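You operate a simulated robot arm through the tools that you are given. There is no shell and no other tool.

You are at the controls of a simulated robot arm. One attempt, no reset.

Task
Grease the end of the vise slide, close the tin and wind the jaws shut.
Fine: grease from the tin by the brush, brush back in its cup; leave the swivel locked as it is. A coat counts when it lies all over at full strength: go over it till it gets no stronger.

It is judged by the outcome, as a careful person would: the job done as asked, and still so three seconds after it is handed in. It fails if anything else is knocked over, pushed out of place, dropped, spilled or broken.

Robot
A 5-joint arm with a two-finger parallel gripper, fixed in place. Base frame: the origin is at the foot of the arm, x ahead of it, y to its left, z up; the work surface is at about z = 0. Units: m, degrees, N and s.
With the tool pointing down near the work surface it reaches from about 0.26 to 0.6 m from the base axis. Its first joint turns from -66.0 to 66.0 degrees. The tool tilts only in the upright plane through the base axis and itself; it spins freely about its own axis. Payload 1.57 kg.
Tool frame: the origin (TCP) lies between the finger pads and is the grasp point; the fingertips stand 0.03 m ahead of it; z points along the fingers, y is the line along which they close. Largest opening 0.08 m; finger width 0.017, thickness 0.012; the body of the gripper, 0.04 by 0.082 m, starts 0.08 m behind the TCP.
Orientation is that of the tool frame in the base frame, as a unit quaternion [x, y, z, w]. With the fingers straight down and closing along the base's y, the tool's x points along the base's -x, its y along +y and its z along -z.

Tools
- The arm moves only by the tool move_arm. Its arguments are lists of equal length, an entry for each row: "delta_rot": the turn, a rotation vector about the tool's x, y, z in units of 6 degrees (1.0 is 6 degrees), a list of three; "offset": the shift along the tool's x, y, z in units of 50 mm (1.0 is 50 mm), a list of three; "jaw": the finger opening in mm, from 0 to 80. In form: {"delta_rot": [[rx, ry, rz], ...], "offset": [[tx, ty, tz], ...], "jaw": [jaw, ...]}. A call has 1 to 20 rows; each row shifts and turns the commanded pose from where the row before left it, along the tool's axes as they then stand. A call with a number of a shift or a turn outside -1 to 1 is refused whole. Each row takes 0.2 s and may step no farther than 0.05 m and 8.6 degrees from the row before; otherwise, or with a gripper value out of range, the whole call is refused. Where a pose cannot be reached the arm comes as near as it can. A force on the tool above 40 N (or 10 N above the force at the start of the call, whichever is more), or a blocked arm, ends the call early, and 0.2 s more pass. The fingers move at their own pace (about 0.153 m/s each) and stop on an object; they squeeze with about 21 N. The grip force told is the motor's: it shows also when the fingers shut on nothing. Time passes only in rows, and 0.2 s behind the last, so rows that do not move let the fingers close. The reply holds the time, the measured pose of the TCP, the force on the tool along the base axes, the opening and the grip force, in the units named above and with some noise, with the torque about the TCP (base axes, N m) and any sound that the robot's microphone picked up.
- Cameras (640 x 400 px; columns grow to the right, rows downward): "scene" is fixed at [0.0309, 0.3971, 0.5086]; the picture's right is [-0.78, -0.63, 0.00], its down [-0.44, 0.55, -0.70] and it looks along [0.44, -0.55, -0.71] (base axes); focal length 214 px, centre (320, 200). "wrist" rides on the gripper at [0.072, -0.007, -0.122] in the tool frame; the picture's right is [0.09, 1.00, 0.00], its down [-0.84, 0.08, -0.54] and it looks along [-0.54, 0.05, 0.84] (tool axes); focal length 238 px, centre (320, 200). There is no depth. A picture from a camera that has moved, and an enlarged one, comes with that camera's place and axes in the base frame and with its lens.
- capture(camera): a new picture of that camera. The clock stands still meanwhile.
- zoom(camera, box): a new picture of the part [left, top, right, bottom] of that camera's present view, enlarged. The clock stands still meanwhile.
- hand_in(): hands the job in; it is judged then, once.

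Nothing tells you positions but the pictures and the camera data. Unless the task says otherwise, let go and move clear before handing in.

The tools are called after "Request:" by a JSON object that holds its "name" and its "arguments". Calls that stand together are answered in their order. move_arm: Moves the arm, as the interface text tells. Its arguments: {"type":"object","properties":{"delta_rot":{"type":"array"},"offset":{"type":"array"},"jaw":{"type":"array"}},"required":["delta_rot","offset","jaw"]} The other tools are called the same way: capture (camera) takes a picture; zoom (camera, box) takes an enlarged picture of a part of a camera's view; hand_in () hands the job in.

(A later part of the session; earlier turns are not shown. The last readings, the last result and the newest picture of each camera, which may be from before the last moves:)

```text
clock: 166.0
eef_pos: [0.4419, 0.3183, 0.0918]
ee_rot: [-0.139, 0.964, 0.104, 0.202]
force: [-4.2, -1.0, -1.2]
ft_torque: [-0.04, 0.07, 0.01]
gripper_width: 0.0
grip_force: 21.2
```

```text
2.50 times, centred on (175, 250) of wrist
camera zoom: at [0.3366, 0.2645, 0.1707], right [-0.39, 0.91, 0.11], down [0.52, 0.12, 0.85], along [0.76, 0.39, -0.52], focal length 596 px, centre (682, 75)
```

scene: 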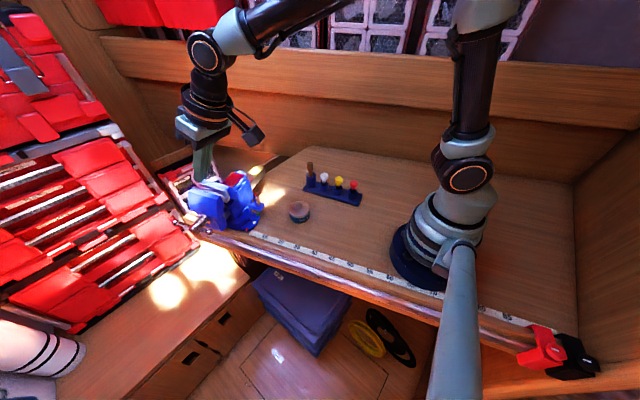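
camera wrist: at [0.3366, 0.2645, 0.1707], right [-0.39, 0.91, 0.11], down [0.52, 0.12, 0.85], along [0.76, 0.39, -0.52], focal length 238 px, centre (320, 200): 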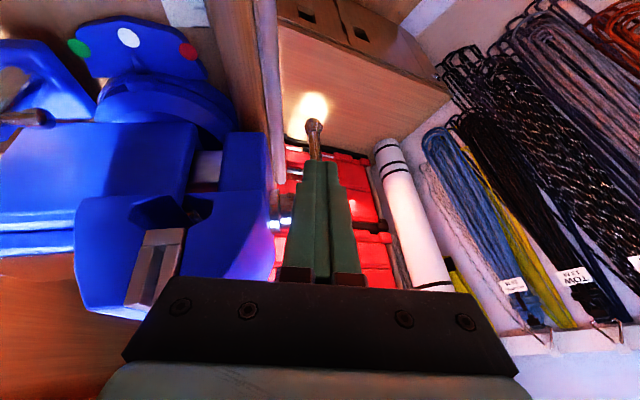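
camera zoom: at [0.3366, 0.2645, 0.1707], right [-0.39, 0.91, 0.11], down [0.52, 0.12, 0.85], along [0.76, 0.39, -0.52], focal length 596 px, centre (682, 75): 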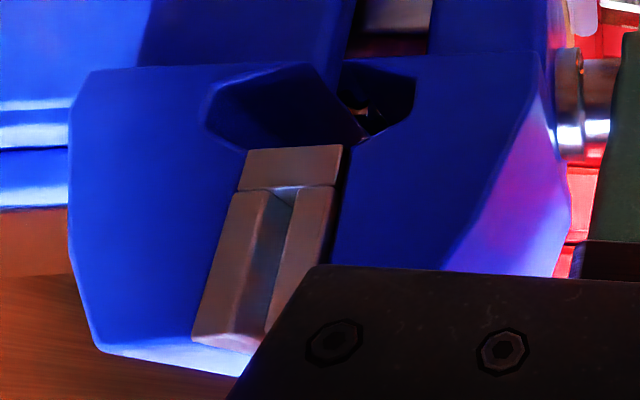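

The gap has shrunk to well under half. Two more careful steps under the hub.

Request:
{"name": "move_arm", "arguments": {"delta_rot": [[0, 0, 0], [0, 0, 0], [0, 0, 0]], "offset": [[-0.0952, -0.0246, 0.1164], [-0.0925, -0.0242, 0.1129], [0, 0, 0]], "jaw": [0, 0, 0]}}

Request:
{"name": "zoom", "arguments": {"camera": "scene", "box": [155, 180, 255, 255]}}

Request:
{"name": "zoom", "arguments": {"camera": "wrist", "box": [60, 170, 290, 330]}}

```text
clock: 166.6
eef_pos: [0.4483, 0.3195, 0.0817]
ee_rot: [-0.142, 0.966, 0.1, 0.193]
force: [-3.2, -0.5, 2.3]
ft_torque: [-0.02, 0.06, 0.05]
gripper_width: 0.0001
grip_force: 20.7
stopped in row 2: the force on the tool passed its limit at 65 N (the readings are from after the stop); the commanded pose is now the measured one
```

```text
5.33 times, centred on (205, 218) of scene
camera zoom: at [0.0309, 0.3971, 0.5086], right [-0.78, -0.63, 0.0], down [-0.44, 0.55, -0.7], along [0.44, -0.55, -0.71], focal length 1144 px, centre (933, 107)
```

zoom: 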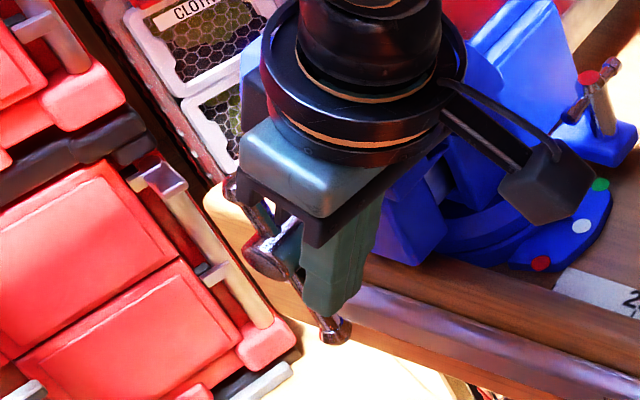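

```text
2.50 times, centred on (175, 250) of wrist
camera zoom: at [0.3437, 0.2664, 0.1621], right [-0.39, 0.91, 0.1], down [0.53, 0.14, 0.84], along [0.75, 0.38, -0.54], focal length 596 px, centre (682, 75)
```

zoom: 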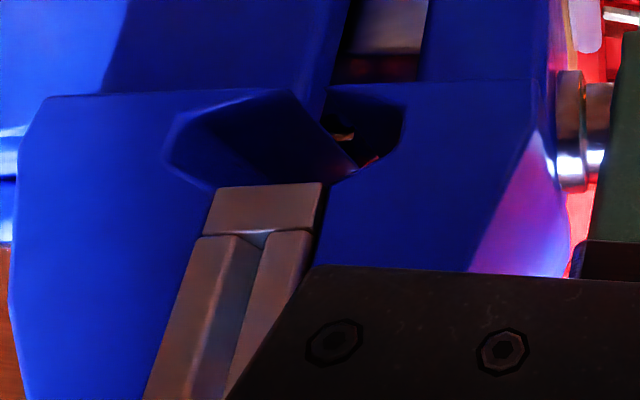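

The palm touched the jaw top again. I'll back off outward and retract; the next stroke on the upper end stays high, clear of the jaw.

Request:
{"name": "move_arm", "arguments": {"delta_rot": [[0, 0, 0], [0, 0, 0], [0, 0, 0], [0, 0, 0], [0, 0, 0]], "offset": [[0.1641, 0.1305, -0.119], [0, 0, -0.8], [0, 0, -0.8], [0, 0, -0.8], [0, 0, 0]], "jaw": [0, 0, 0, 0, 0]}}

Request:
{"name": "capture", "arguments": {"camera": "wrist"}}

Request:
{"name": "zoom", "arguments": {"camera": "scene", "box": [165, 170, 265, 245]}}

Request:
{"name": "zoom", "arguments": {"camera": "wrist", "box": [120, 60, 350, 260]}}

```text
clock: 167.8
eef_pos: [0.3976, 0.2904, 0.1906]
ee_rot: [-0.142, 0.965, 0.102, 0.193]
force: [0.1, -0.6, -0.6]
ft_torque: [0.01, -0.01, 0.0]
gripper_width: 0.0
grip_force: 21.2
```

```text
taken
camera wrist: at [0.2939, 0.237, 0.2723], right [-0.39, 0.91, 0.1], down [0.53, 0.13, 0.84], along [0.75, 0.38, -0.54], focal length 238 px, centre (320, 200)
```

wrist: 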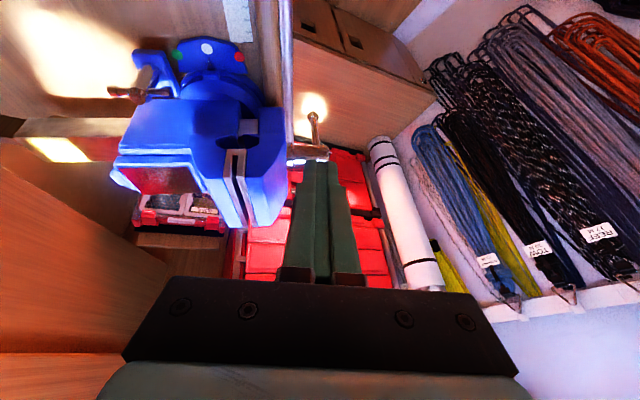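

```text
5.33 times, centred on (215, 208) of scene
camera zoom: at [0.0308, 0.3971, 0.5086], right [-0.78, -0.63, 0.0], down [-0.44, 0.55, -0.7], along [0.44, -0.55, -0.71], focal length 1144 px, centre (880, 160)
```

zoom: 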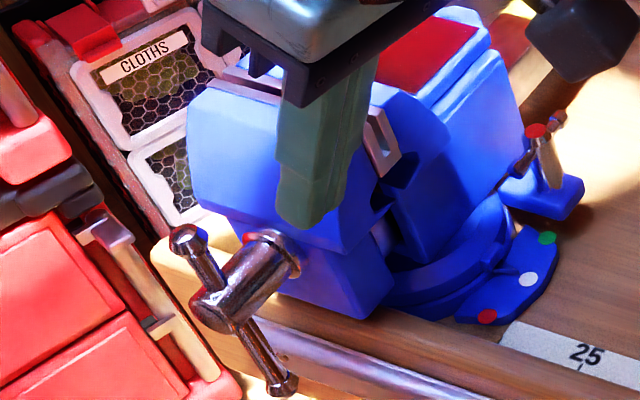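

```text
2.00 times, centred on (235, 160) of wrist
camera zoom: at [0.2939, 0.237, 0.2723], right [-0.39, 0.91, 0.1], down [0.53, 0.13, 0.84], along [0.75, 0.38, -0.54], focal length 477 px, centre (490, 280)
```

zoom: 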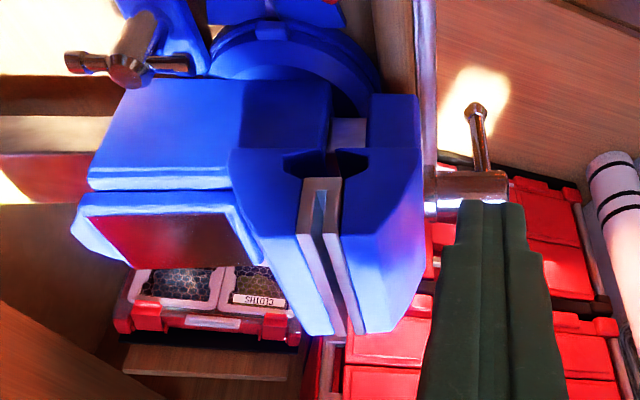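

The tommy bar can slide in its hub; its upper end is shorter now, and the bar is again near vertical. The gap is down to roughly a third. I'll go over to the far side of the upper end again.

Request:
{"name": "move_arm", "arguments": {"delta_rot": [[0, 0, 0], [0, 0, 0], [0, 0, 0], [0, 0, 0], [0, 0, 0]], "offset": [[-0.133, 0.3271, -0.2891], [-0.7055, -0.0129, 0.3103], [-0.7055, -0.0129, 0.3103], [-0.7055, -0.0129, 0.3103], [0, 0, 0]], "jaw": [0, 0, 0, 0, 0]}}

Request:
{"name": "capture", "arguments": {"camera": "wrist"}}

Request:
{"name": "zoom", "arguments": {"camera": "scene", "box": [155, 160, 255, 235]}}

```text
clock: 169.0
eef_pos: [0.5023, 0.341, 0.2101]
ee_rot: [-0.141, 0.966, 0.095, 0.196]
force: [0.0, -0.3, -0.8]
ft_torque: [-0.03, 0.01, -0.02]
gripper_width: 0.0
grip_force: 21.2
```

```text
taken
camera wrist: at [0.398, 0.2892, 0.2918], right [-0.39, 0.92, 0.09], down [0.52, 0.14, 0.84], along [0.76, 0.37, -0.54], focal length 238 px, centre (320, 200)
```

wrist: 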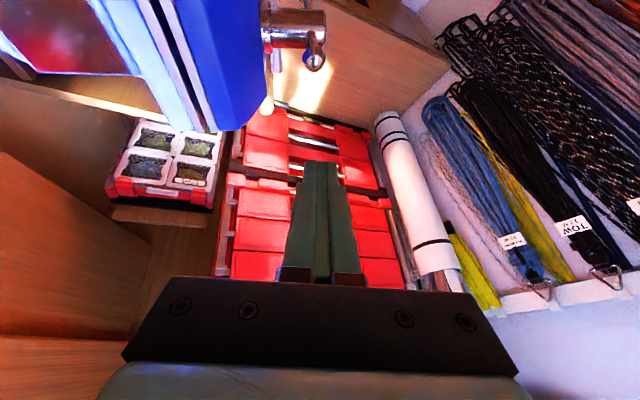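

```text
5.33 times, centred on (205, 198) of scene
camera zoom: at [0.0309, 0.3971, 0.5086], right [-0.78, -0.63, 0.0], down [-0.44, 0.55, -0.7], along [0.44, -0.55, -0.71], focal length 1144 px, centre (933, 213)
```

zoom: 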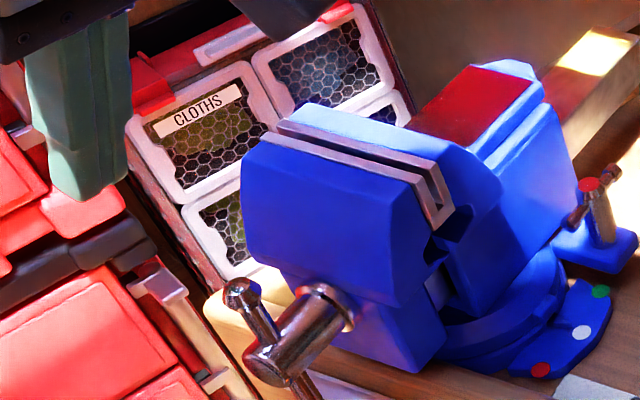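

Now the gap is clearly small. The upper knob is at about 105° with the bar plane at a slightly inner position. Lowering the fingers on its far side.

Request:
{"name": "move_arm", "arguments": {"delta_rot": [[0, 0, 0], [0, 0, 0], [0, 0, 0]], "offset": [[0.3311, -0.1111, 0.4998], [0.3311, -0.1111, 0.4998], [0, 0, 0]], "jaw": [0, 0, 0]}}

Request:
{"name": "zoom", "arguments": {"camera": "wrist", "box": [250, 0, 390, 180]}}

Request:
{"name": "zoom", "arguments": {"camera": "scene", "box": [155, 170, 255, 245]}}

```text
clock: 169.8
eef_pos: [0.4948, 0.3354, 0.1494]
ee_rot: [-0.14, 0.966, 0.095, 0.197]
force: [-0.1, 0.2, 1.5]
ft_torque: [-0.02, 0.02, -0.03]
gripper_width: 0.0
grip_force: 21.2
```

```text
2.22 times, centred on (320, 90) of wrist
camera zoom: at [0.3897, 0.2837, 0.2291], right [-0.39, 0.92, 0.09], down [0.52, 0.14, 0.84], along [0.76, 0.37, -0.53], focal length 530 px, centre (320, 444)
```

zoom: 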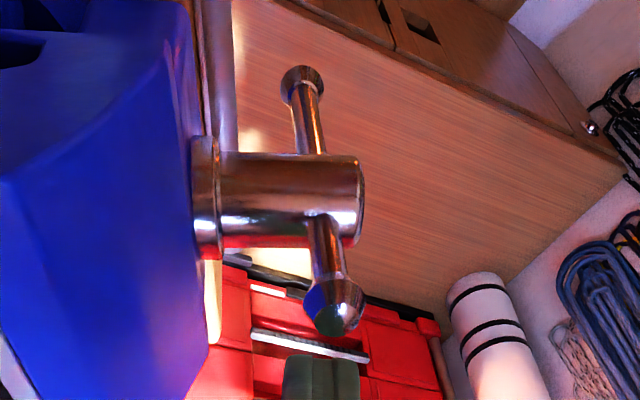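

```text
5.33 times, centred on (205, 208) of scene
camera zoom: at [0.0309, 0.3971, 0.5086], right [-0.78, -0.63, 0.0], down [-0.44, 0.55, -0.7], along [0.44, -0.55, -0.71], focal length 1144 px, centre (933, 160)
```

zoom: 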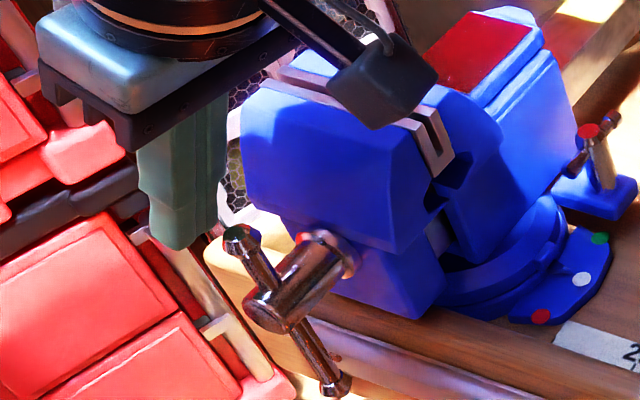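

Aligned. Pulling the upper end over again.

Request:
{"name": "move_arm", "arguments": {"delta_rot": [[0, 0, 0], [0, 0, 0], [0, 0, 0], [0, 0, 0], [0, 0, 0], [0, 0, 0]], "offset": [[0.2052, 0.0413, -0.069], [0.198, 0.0016, -0.0719], [0.1711, -0.0152, -0.0294], [0.1724, -0.0189, -0.0018], [0.1641, -0.0214, 0.0192], [0, 0, 0]], "jaw": [0, 0, 0, 0, 0, 0]}}

Request:
{"name": "zoom", "arguments": {"camera": "wrist", "box": [210, 30, 390, 210]}}

Request:
{"name": "zoom", "arguments": {"camera": "scene", "box": [155, 170, 255, 245]}}

```text
clock: 170.6
eef_pos: [0.4757, 0.3291, 0.1555]
ee_rot: [-0.139, 0.962, 0.106, 0.212]
force: [1.4, -0.4, 1.6]
ft_torque: [0.03, -0.05, -0.02]
gripper_width: 0.0002
grip_force: 21.0
stopped in row 4: the force on the tool passed its limit at 55 N (the readings are from after the stop); the commanded pose is now the measured one
```

```text
2.22 times, centred on (300, 120) of wrist
camera zoom: at [0.3678, 0.2763, 0.2326], right [-0.39, 0.92, 0.1], down [0.5, 0.12, 0.86], along [0.77, 0.39, -0.51], focal length 530 px, centre (364, 378)
```

zoom: 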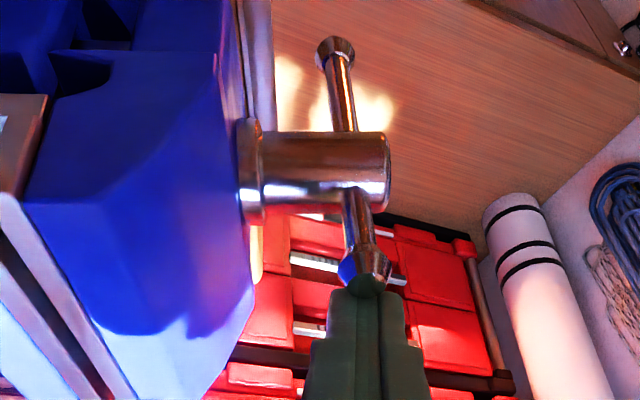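

```text
5.33 times, centred on (205, 208) of scene
camera zoom: at [0.0308, 0.3971, 0.5086], right [-0.78, -0.63, 0.0], down [-0.44, 0.55, -0.7], along [0.44, -0.55, -0.71], focal length 1144 px, centre (933, 160)
```

zoom: 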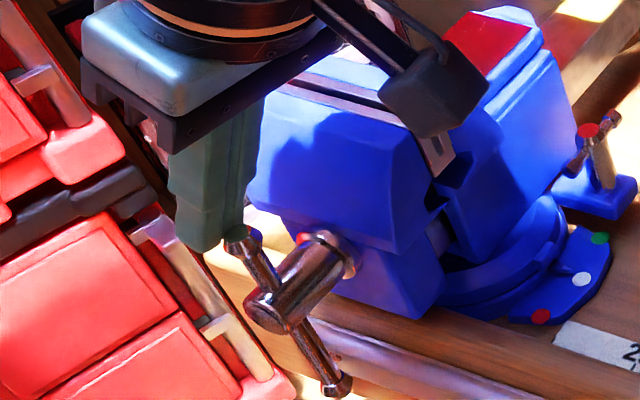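

The bar resisted at 55 N without moving. I'll check whether the jaws are already shut.

Request:
{"name": "zoom", "arguments": {"camera": "scene", "box": [195, 175, 255, 225]}}

Request:
{"name": "zoom", "arguments": {"camera": "wrist", "box": [150, 40, 330, 220]}}

Request:
{"name": "capture", "arguments": {"camera": "wrist"}}

```text
8.00 times, centred on (225, 200) of scene
camera zoom: at [0.0308, 0.3971, 0.5086], right [-0.78, -0.63, 0.0], down [-0.44, 0.55, -0.7], along [0.44, -0.55, -0.71], focal length 1716 px, centre (1080, 200)
```

zoom: 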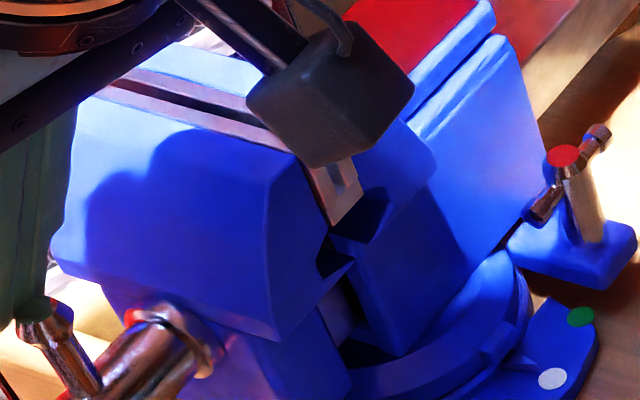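

```text
2.22 times, centred on (240, 130) of wrist
camera zoom: at [0.3678, 0.2763, 0.2326], right [-0.39, 0.92, 0.1], down [0.5, 0.12, 0.86], along [0.77, 0.39, -0.51], focal length 530 px, centre (498, 356)
```

zoom: 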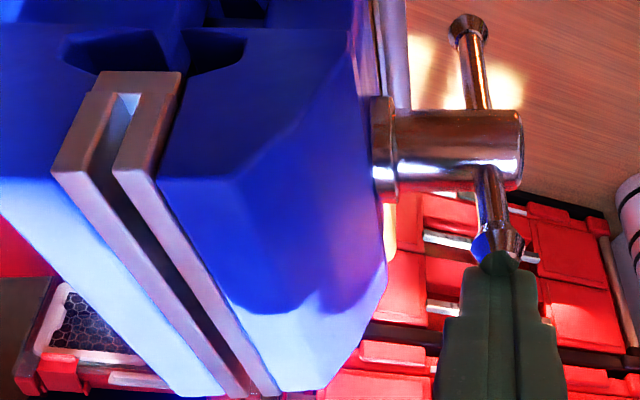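

```text
taken
camera wrist: at [0.3678, 0.2763, 0.2326], right [-0.39, 0.92, 0.1], down [0.5, 0.12, 0.86], along [0.77, 0.39, -0.51], focal length 238 px, centre (320, 200)
```

wrist: 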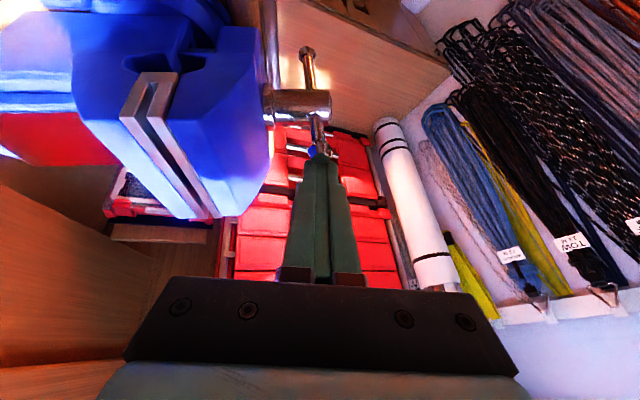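

The jaws still show a gap, so it isn't shut yet. The fingertip corner is riding on the knob's cone, pushing badly. I'll back off a little, go lower so the side of the fingers meets the bar, and try again in small steps.

Request:
{"name": "move_arm", "arguments": {"delta_rot": [[0, 0, 0], [0, 0, 0], [0, 0, 0]], "offset": [[-0.27, 0.0, 0.11], [0.08, -0.03, 0.18], [0, 0, 0]], "jaw": [0, 0, 0]}}

Request:
{"name": "zoom", "arguments": {"camera": "wrist", "box": [250, 20, 390, 180]}}

Request:
{"name": "zoom", "arguments": {"camera": "scene", "box": [165, 195, 225, 245]}}

```text
clock: 171.4
eef_pos: [0.4889, 0.3345, 0.1454]
ee_rot: [-0.138, 0.962, 0.105, 0.211]
force: [0.3, 0.5, 1.1]
ft_torque: [-0.03, 0.01, -0.02]
gripper_width: 0.0
grip_force: 20.7
```

```text
2.50 times, centred on (320, 100) of wrist
camera zoom: at [0.3813, 0.2821, 0.2228], right [-0.39, 0.92, 0.1], down [0.5, 0.12, 0.86], along [0.77, 0.38, -0.51], focal length 596 px, centre (320, 450)
```

zoom: 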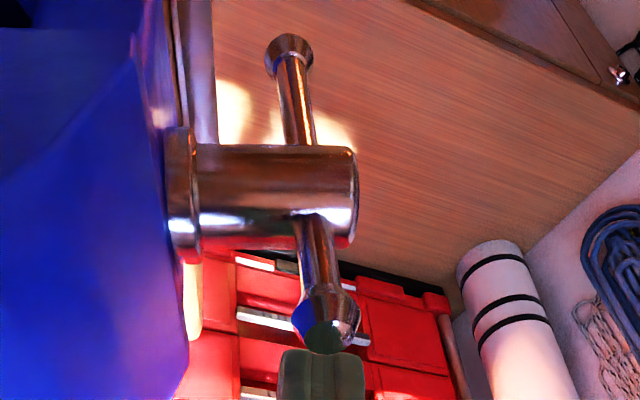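

```text
8.00 times, centred on (195, 220) of scene
camera zoom: at [0.0309, 0.3971, 0.5086], right [-0.78, -0.63, 0.0], down [-0.44, 0.55, -0.7], along [0.44, -0.55, -0.71], focal length 1716 px, centre (1320, 40)
```

zoom: 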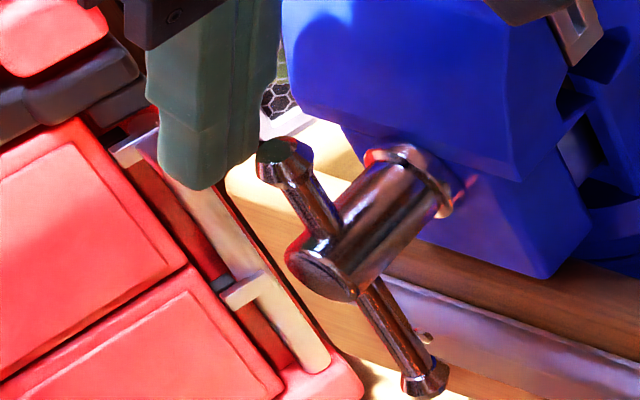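

Request:
{"name": "zoom", "arguments": {"camera": "wrist", "box": [280, 20, 350, 90]}}

Request:
{"name": "zoom", "arguments": {"camera": "scene", "box": [190, 215, 230, 245]}}

```text
5.71 times, centred on (315, 55) of wrist
camera zoom: at [0.3813, 0.2821, 0.2228], right [-0.39, 0.92, 0.1], down [0.5, 0.12, 0.86], along [0.77, 0.38, -0.51], focal length 1362 px, centre (349, 1029)
```

zoom: 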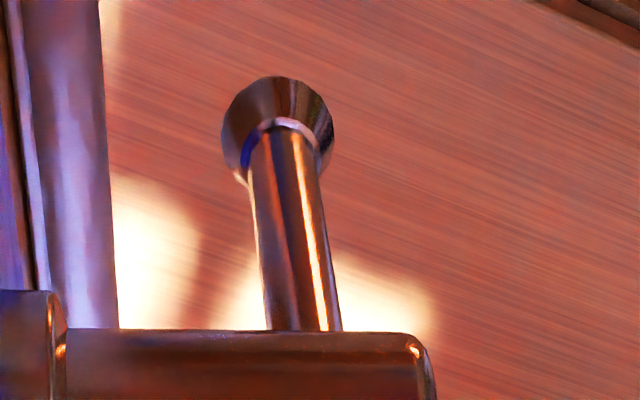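

```text
13.33 times, centred on (210, 230) of scene
camera zoom: at [0.0309, 0.3971, 0.5086], right [-0.78, -0.63, 0.0], down [-0.44, 0.55, -0.7], along [0.44, -0.55, -0.71], focal length 2860 px, centre (1787, -200)
```

zoom: 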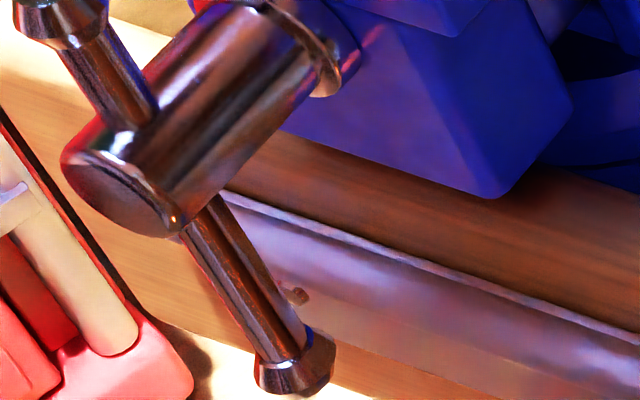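

The knob is well clear of the rail. I need a proper look down into the jaws, so I'll rise and move the camera over them.

Request:
{"name": "move_arm", "arguments": {"delta_rot": [[0, 0, 0], [0, 0, 0], [0, 0, 0], [0, 0, 0]], "offset": [[-0.2, 0.0, -0.4], [-0.36, 0.13, -0.8], [-0.1, 0.13, -0.8], [0, 0, 0]], "jaw": [0, 0, 0, 0]}}

Request:
{"name": "capture", "arguments": {"camera": "wrist"}}

Request:
{"name": "zoom", "arguments": {"camera": "scene", "box": [195, 175, 255, 225]}}

```text
clock: 172.4
eef_pos: [0.4757, 0.3291, 0.2513]
ee_rot: [-0.138, 0.962, 0.104, 0.21]
force: [-0.1, 0.0, -0.4]
ft_torque: [0.02, 0.0, 0.01]
gripper_width: 0.0002
grip_force: 20.8
```

```text
taken
camera wrist: at [0.3694, 0.2748, 0.3276], right [-0.39, 0.92, 0.1], down [0.5, 0.12, 0.86], along [0.77, 0.38, -0.51], focal length 238 px, centre (320, 200)
```

wrist: 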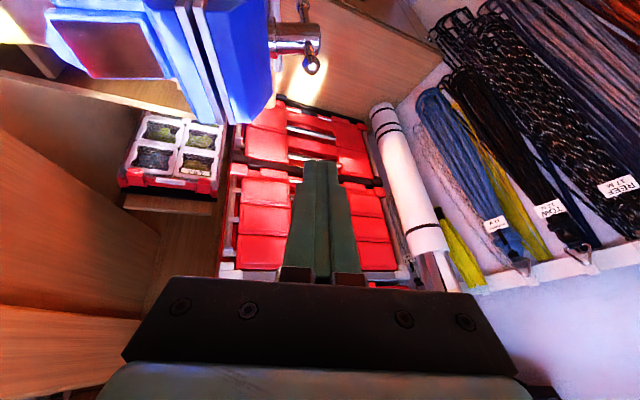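

```text
8.00 times, centred on (225, 200) of scene
camera zoom: at [0.0309, 0.3971, 0.5086], right [-0.78, -0.63, 0.0], down [-0.44, 0.55, -0.7], along [0.44, -0.55, -0.71], focal length 1716 px, centre (1080, 200)
```

zoom: 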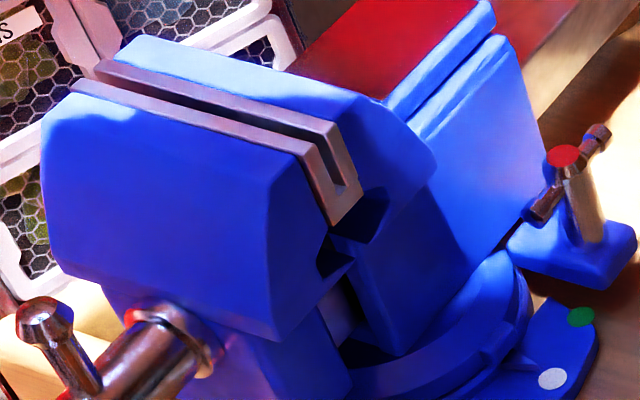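

Request:
{"name": "zoom", "arguments": {"camera": "wrist", "box": [140, 0, 340, 130]}}

Request:
{"name": "zoom", "arguments": {"camera": "scene", "box": [220, 185, 250, 210]}}

```text
3.08 times, centred on (240, 65) of wrist
camera zoom: at [0.3694, 0.2748, 0.3276], right [-0.39, 0.92, 0.1], down [0.5, 0.12, 0.86], along [0.77, 0.38, -0.51], focal length 733 px, centre (566, 615)
```

zoom: 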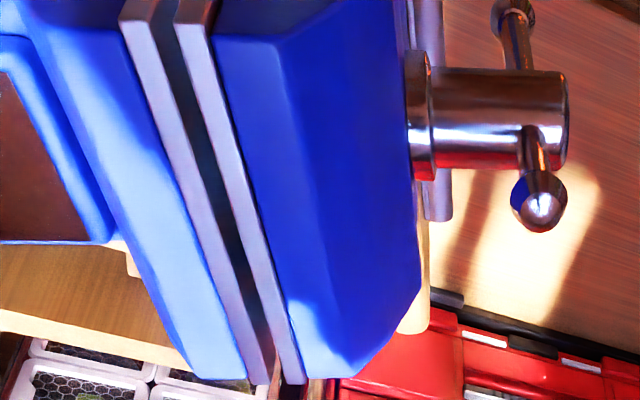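

```text
16.00 times, centred on (235, 198) of scene
camera zoom: at [0.0309, 0.3971, 0.5086], right [-0.78, -0.63, 0.0], down [-0.44, 0.55, -0.7], along [0.44, -0.55, -0.71], focal length 3432 px, centre (1680, 240)
```

zoom: 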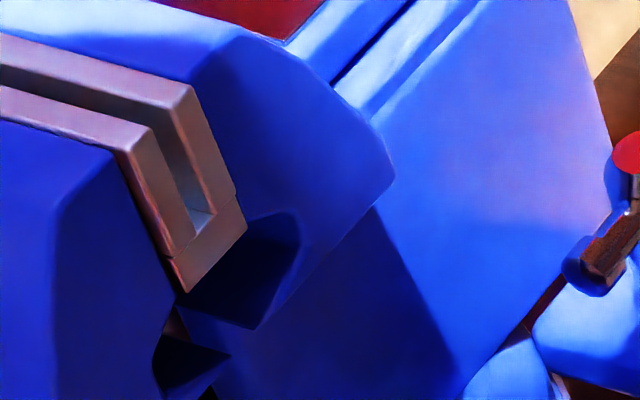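

From here there's an L-shaped ledge on the fixed plate that seems to meet the moving plate. To judge the gap fairly, I'll go back to the exact viewpoint I used before winding.

Request:
{"name": "move_arm", "arguments": {"delta_rot": [[0, 0, 0], [0, 0, 0], [0, 0, 0]], "offset": [[0.571, -0.3, -0.364], [0.571, -0.3, -0.364], [0, 0, 0]], "jaw": [0, 0, 0]}}

Request:
{"name": "zoom", "arguments": {"camera": "wrist", "box": [220, 40, 370, 180]}}

Request:
{"name": "zoom", "arguments": {"camera": "wrist", "box": [240, 60, 310, 130]}}

```text
clock: 173.2
eef_pos: [0.4224, 0.2763, 0.253]
ee_rot: [-0.137, 0.962, 0.101, 0.213]
force: [-0.4, 0.5, 0.0]
ft_torque: [-0.01, 0.03, 0.0]
gripper_width: 0.0001
grip_force: 20.5
```

```text
2.86 times, centred on (295, 110) of wrist
camera zoom: at [0.3139, 0.2248, 0.3294], right [-0.39, 0.92, 0.09], down [0.5, 0.12, 0.86], along [0.78, 0.38, -0.51], focal length 681 px, centre (391, 457)
```

zoom: 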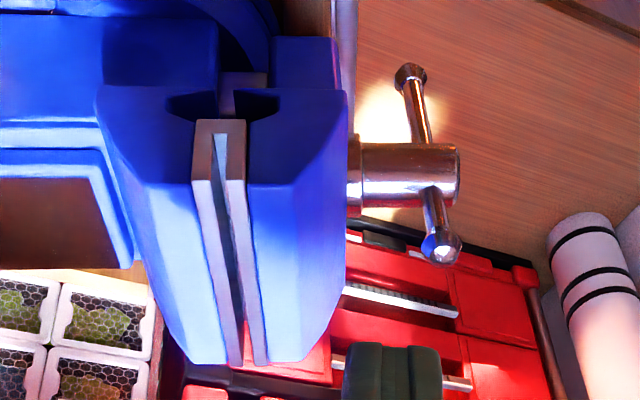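

```text
5.71 times, centred on (275, 95) of wrist
camera zoom: at [0.3139, 0.2248, 0.3294], right [-0.39, 0.92, 0.09], down [0.5, 0.12, 0.86], along [0.78, 0.38, -0.51], focal length 1362 px, centre (577, 800)
```

zoom: 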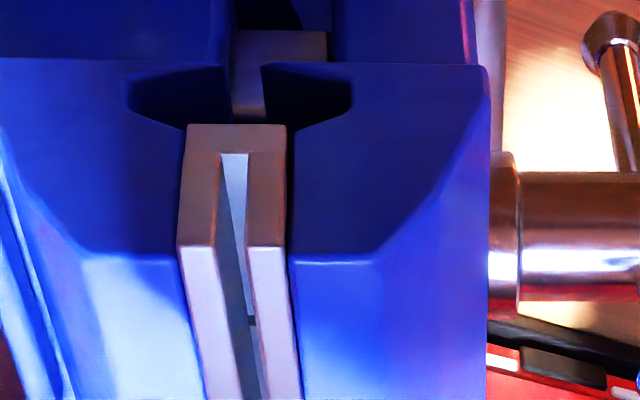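

Compared with before, the moving jaw has travelled about 6 mm, and its body now appears flush against the ledge. Two firm pushes didn't move the bar further, so it may already be shut. I'll test it properly: go to the far side of the upper knob again, deeper this time.

Request:
{"name": "move_arm", "arguments": {"delta_rot": [[0, 0, 0], [0, 0, 0], [0, 0, 0], [0, 0, 0], [0, 0, 0]], "offset": [[-0.326, 0.6663, 0.2694], [-0.7198, -0.013, 0.3519], [-0.0538, -0.1081, 0.7985], [0.3235, -0.1073, 0.6582], [0, 0, 0]], "jaw": [0, 0, 0, 0, 0]}}

Request:
{"name": "zoom", "arguments": {"camera": "wrist", "box": [250, 0, 390, 180]}}

Request:
{"name": "zoom", "arguments": {"camera": "scene", "box": [165, 185, 225, 245]}}

```text
clock: 174.4
eef_pos: [0.4878, 0.3333, 0.1825]
ee_rot: [-0.137, 0.962, 0.104, 0.21]
force: [0.1, 0.7, -0.2]
ft_torque: [0.04, 0.01, -0.01]
gripper_width: 0.0
grip_force: 21.1
```

```text
2.22 times, centred on (320, 90) of wrist
camera zoom: at [0.3811, 0.2805, 0.2592], right [-0.39, 0.92, 0.1], down [0.5, 0.12, 0.86], along [0.77, 0.38, -0.51], focal length 530 px, centre (320, 444)
```

zoom: 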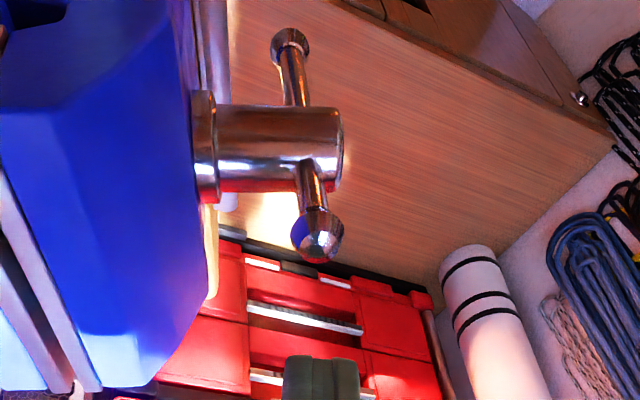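

```text
6.67 times, centred on (195, 215) of scene
camera zoom: at [0.0309, 0.3971, 0.5086], right [-0.78, -0.63, 0.0], down [-0.44, 0.55, -0.7], along [0.44, -0.55, -0.71], focal length 1430 px, centre (1153, 100)
```

zoom: 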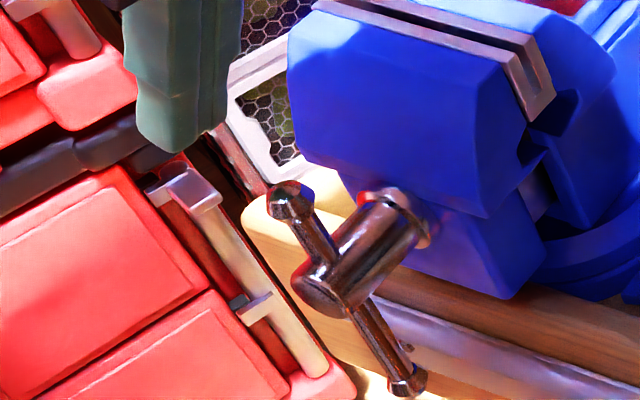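

Request:
{"name": "move_arm", "arguments": {"delta_rot": [[0, 0, 0], [0, 0, 0], [0, 0, 0]], "offset": [[0.1749, -0.04, 0.3558], [0.1749, -0.04, 0.3558], [0, 0, 0]], "jaw": [0, 0, 0]}}

Request:
{"name": "zoom", "arguments": {"camera": "wrist", "box": [250, 0, 390, 180]}}

Request:
{"name": "zoom", "arguments": {"camera": "scene", "box": [165, 185, 225, 245]}}

```text
clock: 175.2
eef_pos: [0.4862, 0.337, 0.1433]
ee_rot: [-0.137, 0.962, 0.105, 0.21]
force: [0.2, -0.6, -1.1]
ft_torque: [0.01, 0.02, 0.0]
gripper_width: 0.0
grip_force: 20.5
```

```text
2.22 times, centred on (320, 90) of wrist
camera zoom: at [0.3789, 0.2825, 0.2195], right [-0.39, 0.92, 0.1], down [0.5, 0.12, 0.86], along [0.77, 0.38, -0.51], focal length 530 px, centre (320, 444)
```

zoom: 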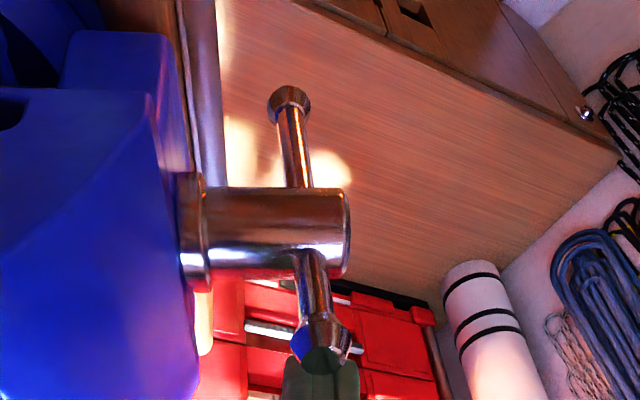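

```text
6.67 times, centred on (195, 215) of scene
camera zoom: at [0.0309, 0.3971, 0.5086], right [-0.78, -0.63, 0.0], down [-0.44, 0.55, -0.7], along [0.44, -0.55, -0.71], focal length 1430 px, centre (1153, 100)
```

zoom: 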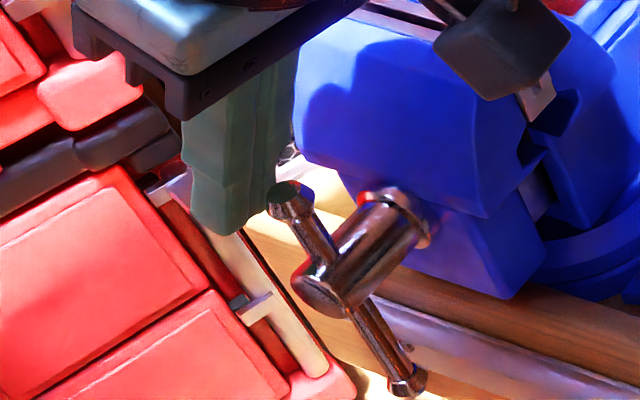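

Request:
{"name": "move_arm", "arguments": {"delta_rot": [[0, 0, 0], [0, 0, 0], [0, 0, 0]], "offset": [[0.1, 0.0018, -0.0489], [0.1, 0.0018, -0.0489], [0, 0, 0]], "jaw": [0, 0, 0]}}

Request:
{"name": "zoom", "arguments": {"camera": "wrist", "box": [250, 0, 390, 180]}}

```text
clock: 176.0
eef_pos: [0.4794, 0.3333, 0.1454]
ee_rot: [-0.137, 0.961, 0.108, 0.214]
force: [17.3, 1.9, 7.4]
ft_torque: [0.3, -0.1, 0.12]
gripper_width: 0.0001
grip_force: 21.3
```

```text
2.22 times, centred on (320, 90) of wrist
camera zoom: at [0.3708, 0.2792, 0.2209], right [-0.39, 0.91, 0.11], down [0.5, 0.11, 0.86], along [0.78, 0.39, -0.5], focal length 530 px, centre (320, 444)
```

zoom: 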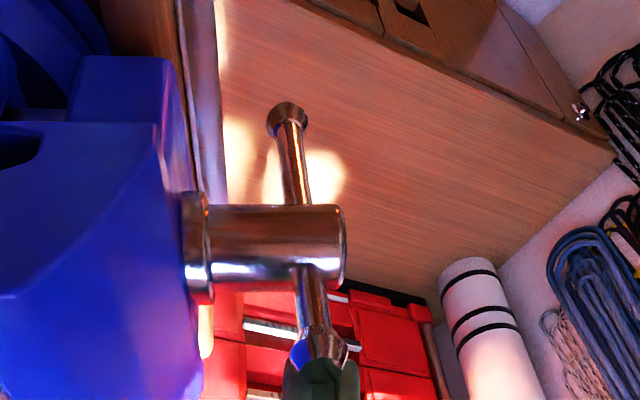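

It resists at 19 N with no movement. I'll press a little more, to about 30 N, to confirm that it's tight.

Request:
{"name": "move_arm", "arguments": {"delta_rot": [[0, 0, 0], [0, 0, 0]], "offset": [[0.08, 0.0014, -0.039], [0, 0, 0]], "jaw": [0, 0]}}

Request:
{"name": "zoom", "arguments": {"camera": "wrist", "box": [170, 0, 390, 180]}}

Request:
{"name": "zoom", "arguments": {"camera": "scene", "box": [165, 185, 225, 245]}}

```text
clock: 176.6
eef_pos: [0.4757, 0.3323, 0.1489]
ee_rot: [-0.137, 0.96, 0.11, 0.217]
force: [29.1, -2.2, 13.5]
ft_torque: [0.12, -0.24, 0.15]
gripper_width: 0.0
grip_force: 20.9
```

```text
2.22 times, centred on (280, 90) of wrist
camera zoom: at [0.3676, 0.2785, 0.2217], right [-0.39, 0.91, 0.11], down [0.49, 0.11, 0.86], along [0.78, 0.39, -0.49], focal length 530 px, centre (409, 444)
```

zoom: 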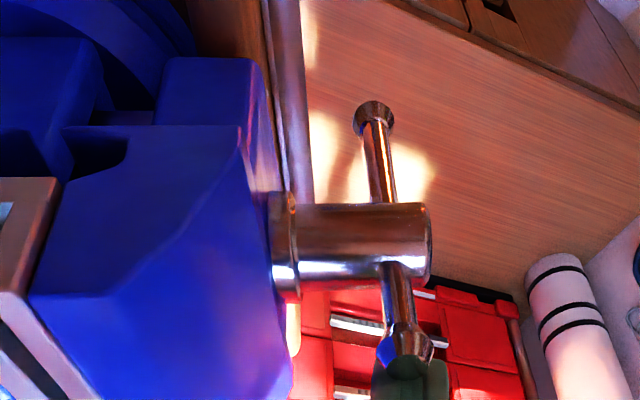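

```text
6.67 times, centred on (195, 215) of scene
camera zoom: at [0.0308, 0.397, 0.5087], right [-0.78, -0.63, 0.0], down [-0.44, 0.55, -0.7], along [0.44, -0.55, -0.71], focal length 1430 px, centre (1153, 100)
```

zoom: 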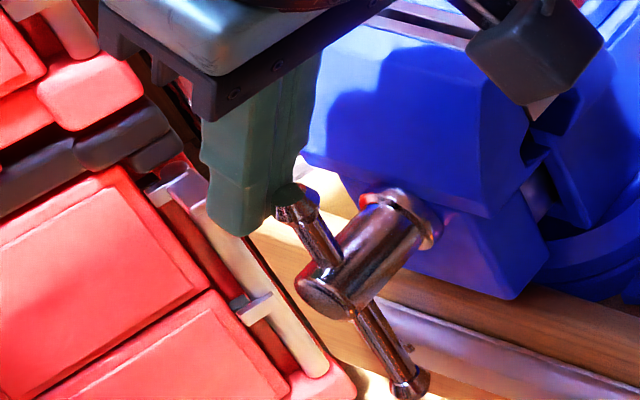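

The bar is firm, so I'll release the pressure, retract clear, and check the jaws, the swivel pointer and the slide position.

Request:
{"name": "move_arm", "arguments": {"delta_rot": [[0, 0, 0], [0, 0, 0], [0, 0, 0], [0, 0, 0], [0, 0, 0], [0, 0, 0]], "offset": [[-0.3, 0.0, 0.14], [-0.15, 0.1, 0.0], [-0.2, 0.05, -0.6], [-0.3, 0.1, -0.8], [-0.1, 0.1, -0.8], [0, 0, 0]], "jaw": [0, 0, 0, 0, 0, 0]}}

Request:
{"name": "zoom", "arguments": {"camera": "scene", "box": [165, 175, 265, 245]}}

Request:
{"name": "zoom", "arguments": {"camera": "scene", "box": [220, 185, 250, 210]}}

Request:
{"name": "capture", "arguments": {"camera": "scene"}}

```text
clock: 178.0
eef_pos: [0.4723, 0.3318, 0.2562]
ee_rot: [-0.139, 0.962, 0.106, 0.209]
force: [0.4, -1.6, 0.3]
ft_torque: [0.01, -0.01, 0.0]
gripper_width: 0.0
grip_force: 20.7
```

```text
5.71 times, centred on (215, 210) of scene
camera zoom: at [0.0309, 0.3971, 0.5086], right [-0.78, -0.63, 0.0], down [-0.44, 0.55, -0.7], along [0.44, -0.55, -0.71], focal length 1226 px, centre (920, 143)
```

zoom: 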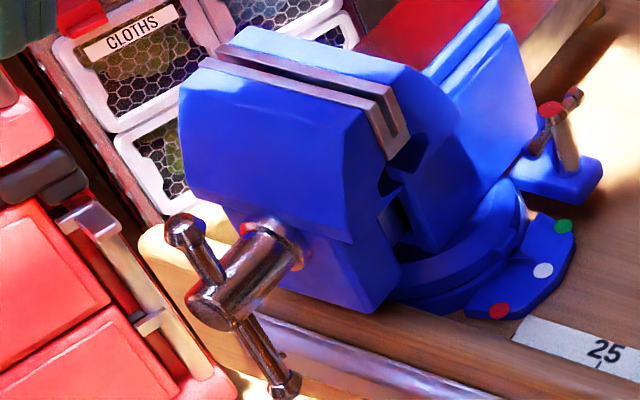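

```text
16.00 times, centred on (235, 198) of scene
camera zoom: at [0.0309, 0.3971, 0.5086], right [-0.78, -0.63, 0.0], down [-0.44, 0.55, -0.7], along [0.44, -0.55, -0.71], focal length 3432 px, centre (1680, 240)
```

zoom: 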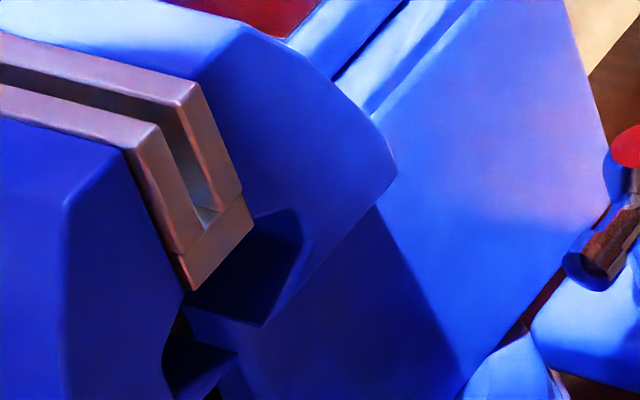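

```text
taken
```

scene: 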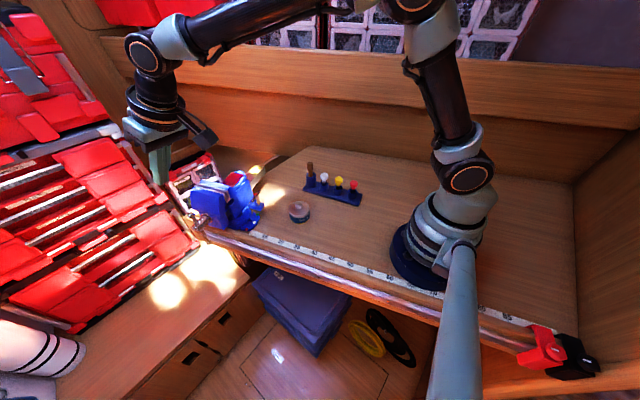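

The base dots, T-handle and vise body are where they were. I'll look at the jaws again from the reference viewpoint.

Request:
{"name": "move_arm", "arguments": {"delta_rot": [[0, 0, 0], [0, 0, 0], [0, 0, 0]], "offset": [[0.56, -0.33, -0.34], [0.56, -0.33, -0.34], [0, 0, 0]], "jaw": [0, 0, 0]}}

Request:
{"name": "zoom", "arguments": {"camera": "wrist", "box": [220, 40, 370, 180]}}

Request:
{"name": "zoom", "arguments": {"camera": "wrist", "box": [240, 60, 310, 130]}}

Request:
{"name": "zoom", "arguments": {"camera": "wrist", "box": [140, 0, 320, 100]}}

```text
clock: 178.8
eef_pos: [0.4219, 0.2801, 0.2608]
ee_rot: [-0.137, 0.962, 0.101, 0.213]
force: [0.8, 0.6, 0.6]
ft_torque: [-0.01, 0.0, 0.03]
gripper_width: 0.0
grip_force: 20.5
```

```text
2.86 times, centred on (295, 110) of wrist
camera zoom: at [0.3149, 0.2273, 0.3374], right [-0.39, 0.92, 0.1], down [0.5, 0.12, 0.86], along [0.78, 0.38, -0.51], focal length 681 px, centre (391, 457)
```

zoom: 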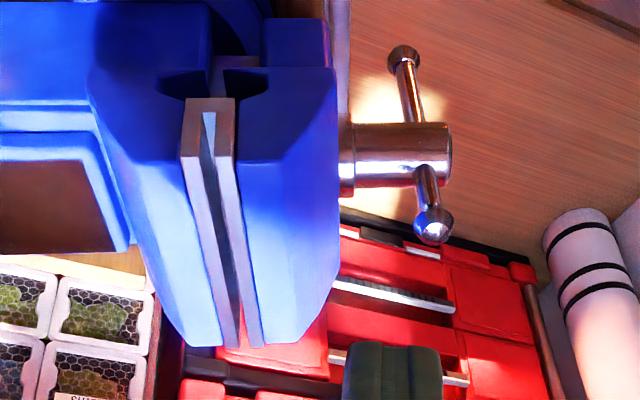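

```text
5.71 times, centred on (275, 95) of wrist
camera zoom: at [0.3149, 0.2273, 0.3374], right [-0.39, 0.92, 0.1], down [0.5, 0.12, 0.86], along [0.78, 0.38, -0.51], focal length 1362 px, centre (577, 800)
```

zoom: 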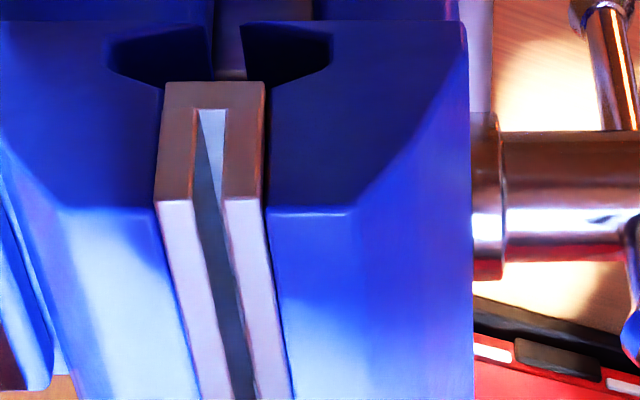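

```text
3.56 times, centred on (230, 50) of wrist
camera zoom: at [0.3149, 0.2273, 0.3374], right [-0.39, 0.92, 0.1], down [0.5, 0.12, 0.86], along [0.78, 0.38, -0.51], focal length 848 px, centre (640, 733)
```

zoom: 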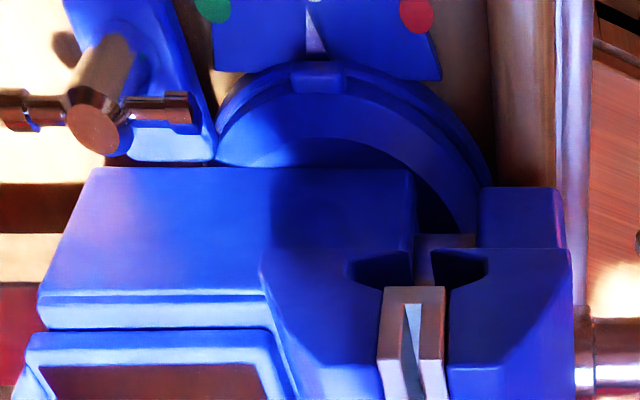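

The slot hasn't changed. I'll lower the camera to look at the near end of the jaws more directly and see what's meeting what.

Request:
{"name": "move_arm", "arguments": {"delta_rot": [[0, 0, 0], [0, 0, 0], [0, 0, 0], [0, 0, 0]], "offset": [[0.566, -0.25, 0.357], [0.566, -0.25, 0.357], [0.566, -0.25, 0.357], [0, 0, 0]], "jaw": [0, 0, 0, 0]}}

Request:
{"name": "capture", "arguments": {"camera": "wrist"}}

Request:
{"name": "zoom", "arguments": {"camera": "wrist", "box": [250, 0, 390, 140]}}

```text
clock: 179.8
eef_pos: [0.3795, 0.2376, 0.1702]
ee_rot: [-0.136, 0.962, 0.096, 0.215]
force: [-0.6, 0.1, -1.1]
ft_torque: [0.02, 0.03, -0.01]
gripper_width: 0.0002
grip_force: 21.3
```

```text
taken
camera wrist: at [0.2707, 0.1868, 0.2473], right [-0.38, 0.92, 0.09], down [0.5, 0.13, 0.86], along [0.78, 0.37, -0.5], focal length 238 px, centre (320, 200)
```

wrist: 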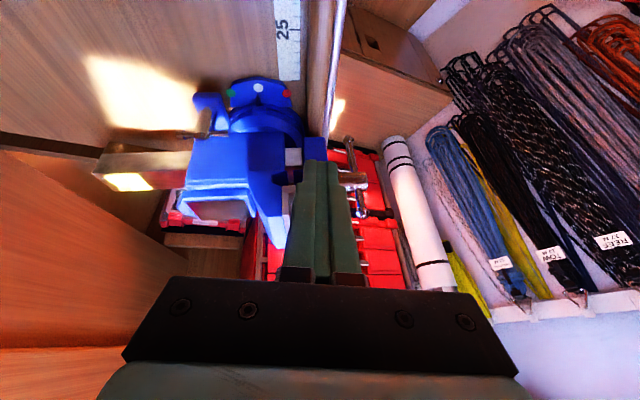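

```text
2.86 times, centred on (320, 70) of wrist
camera zoom: at [0.2707, 0.1868, 0.2473], right [-0.38, 0.92, 0.09], down [0.5, 0.13, 0.86], along [0.78, 0.37, -0.5], focal length 681 px, centre (320, 571)
```

zoom: 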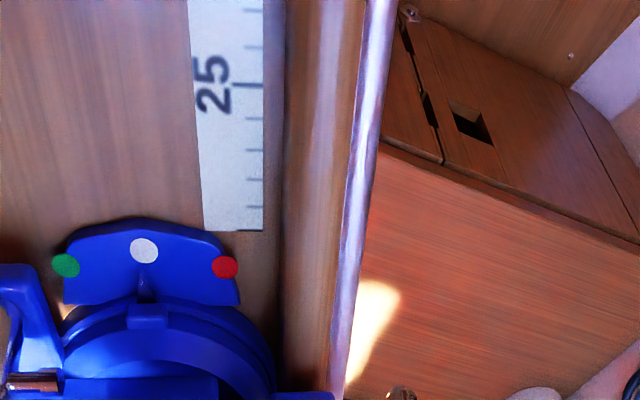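

Request:
{"name": "move_arm", "arguments": {"delta_rot": [[0, 0, 0], [0, 0, 0]], "offset": [[0.045, 0.89, 0.124], [0, 0, 0]], "jaw": [0, 0]}}

Request:
{"name": "capture", "arguments": {"camera": "wrist"}}

Request:
{"name": "zoom", "arguments": {"camera": "wrist", "box": [190, 120, 300, 230]}}

```text
clock: 180.4
eef_pos: [0.365, 0.2802, 0.172]
ee_rot: [-0.14, 0.962, 0.114, 0.205]
force: [-0.7, 0.1, 0.1]
ft_torque: [0.02, 0.0, 0.0]
gripper_width: 0.0
grip_force: 21.5
```

```text
taken
camera wrist: at [0.2605, 0.2247, 0.249], right [-0.4, 0.91, 0.12], down [0.51, 0.11, 0.85], along [0.76, 0.4, -0.51], focal length 238 px, centre (320, 200)
```

wrist: 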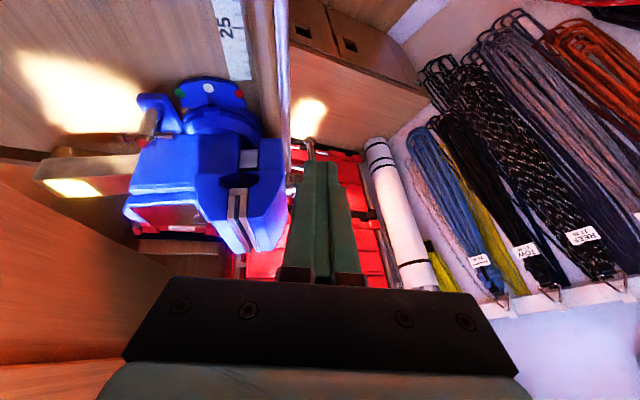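

```text
3.64 times, centred on (245, 175) of wrist
camera zoom: at [0.2605, 0.2247, 0.249], right [-0.4, 0.91, 0.12], down [0.51, 0.11, 0.85], along [0.76, 0.4, -0.51], focal length 867 px, centre (593, 291)
```

zoom: 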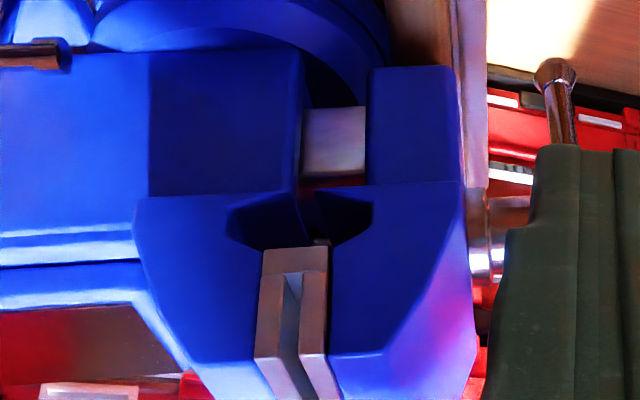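

Request:
{"name": "zoom", "arguments": {"camera": "wrist", "box": [218, 178, 262, 222]}}

Request:
{"name": "zoom", "arguments": {"camera": "scene", "box": [226, 188, 244, 206]}}

```text
9.09 times, centred on (240, 200) of wrist
camera zoom: at [0.2605, 0.2247, 0.249], right [-0.4, 0.91, 0.12], down [0.51, 0.11, 0.85], along [0.76, 0.4, -0.51], focal length 2167 px, centre (1047, 200)
```

zoom: 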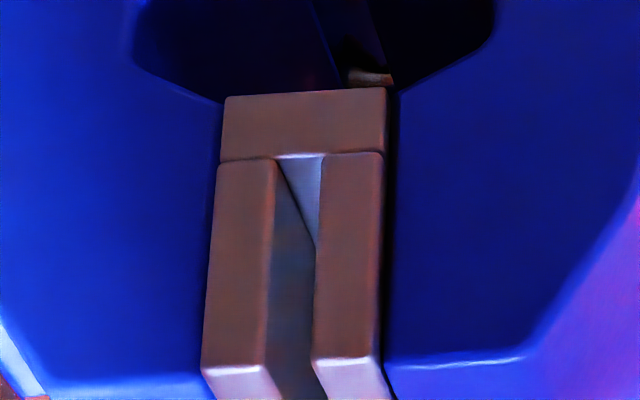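

```text
16.00 times, centred on (235, 197) of scene
camera zoom: at [0.0308, 0.3971, 0.5086], right [-0.78, -0.63, 0.0], down [-0.44, 0.55, -0.7], along [0.44, -0.55, -0.71], focal length 3432 px, centre (1680, 248)
```

zoom: 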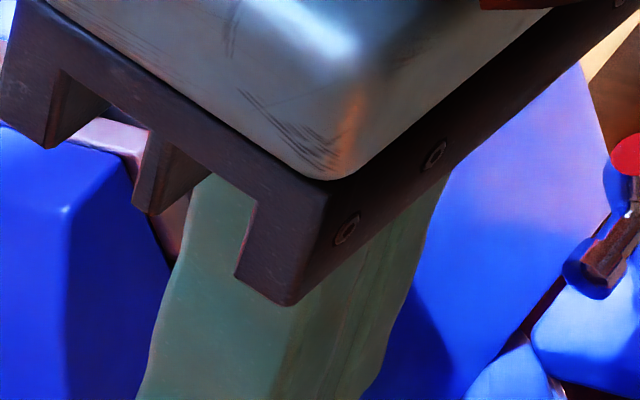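

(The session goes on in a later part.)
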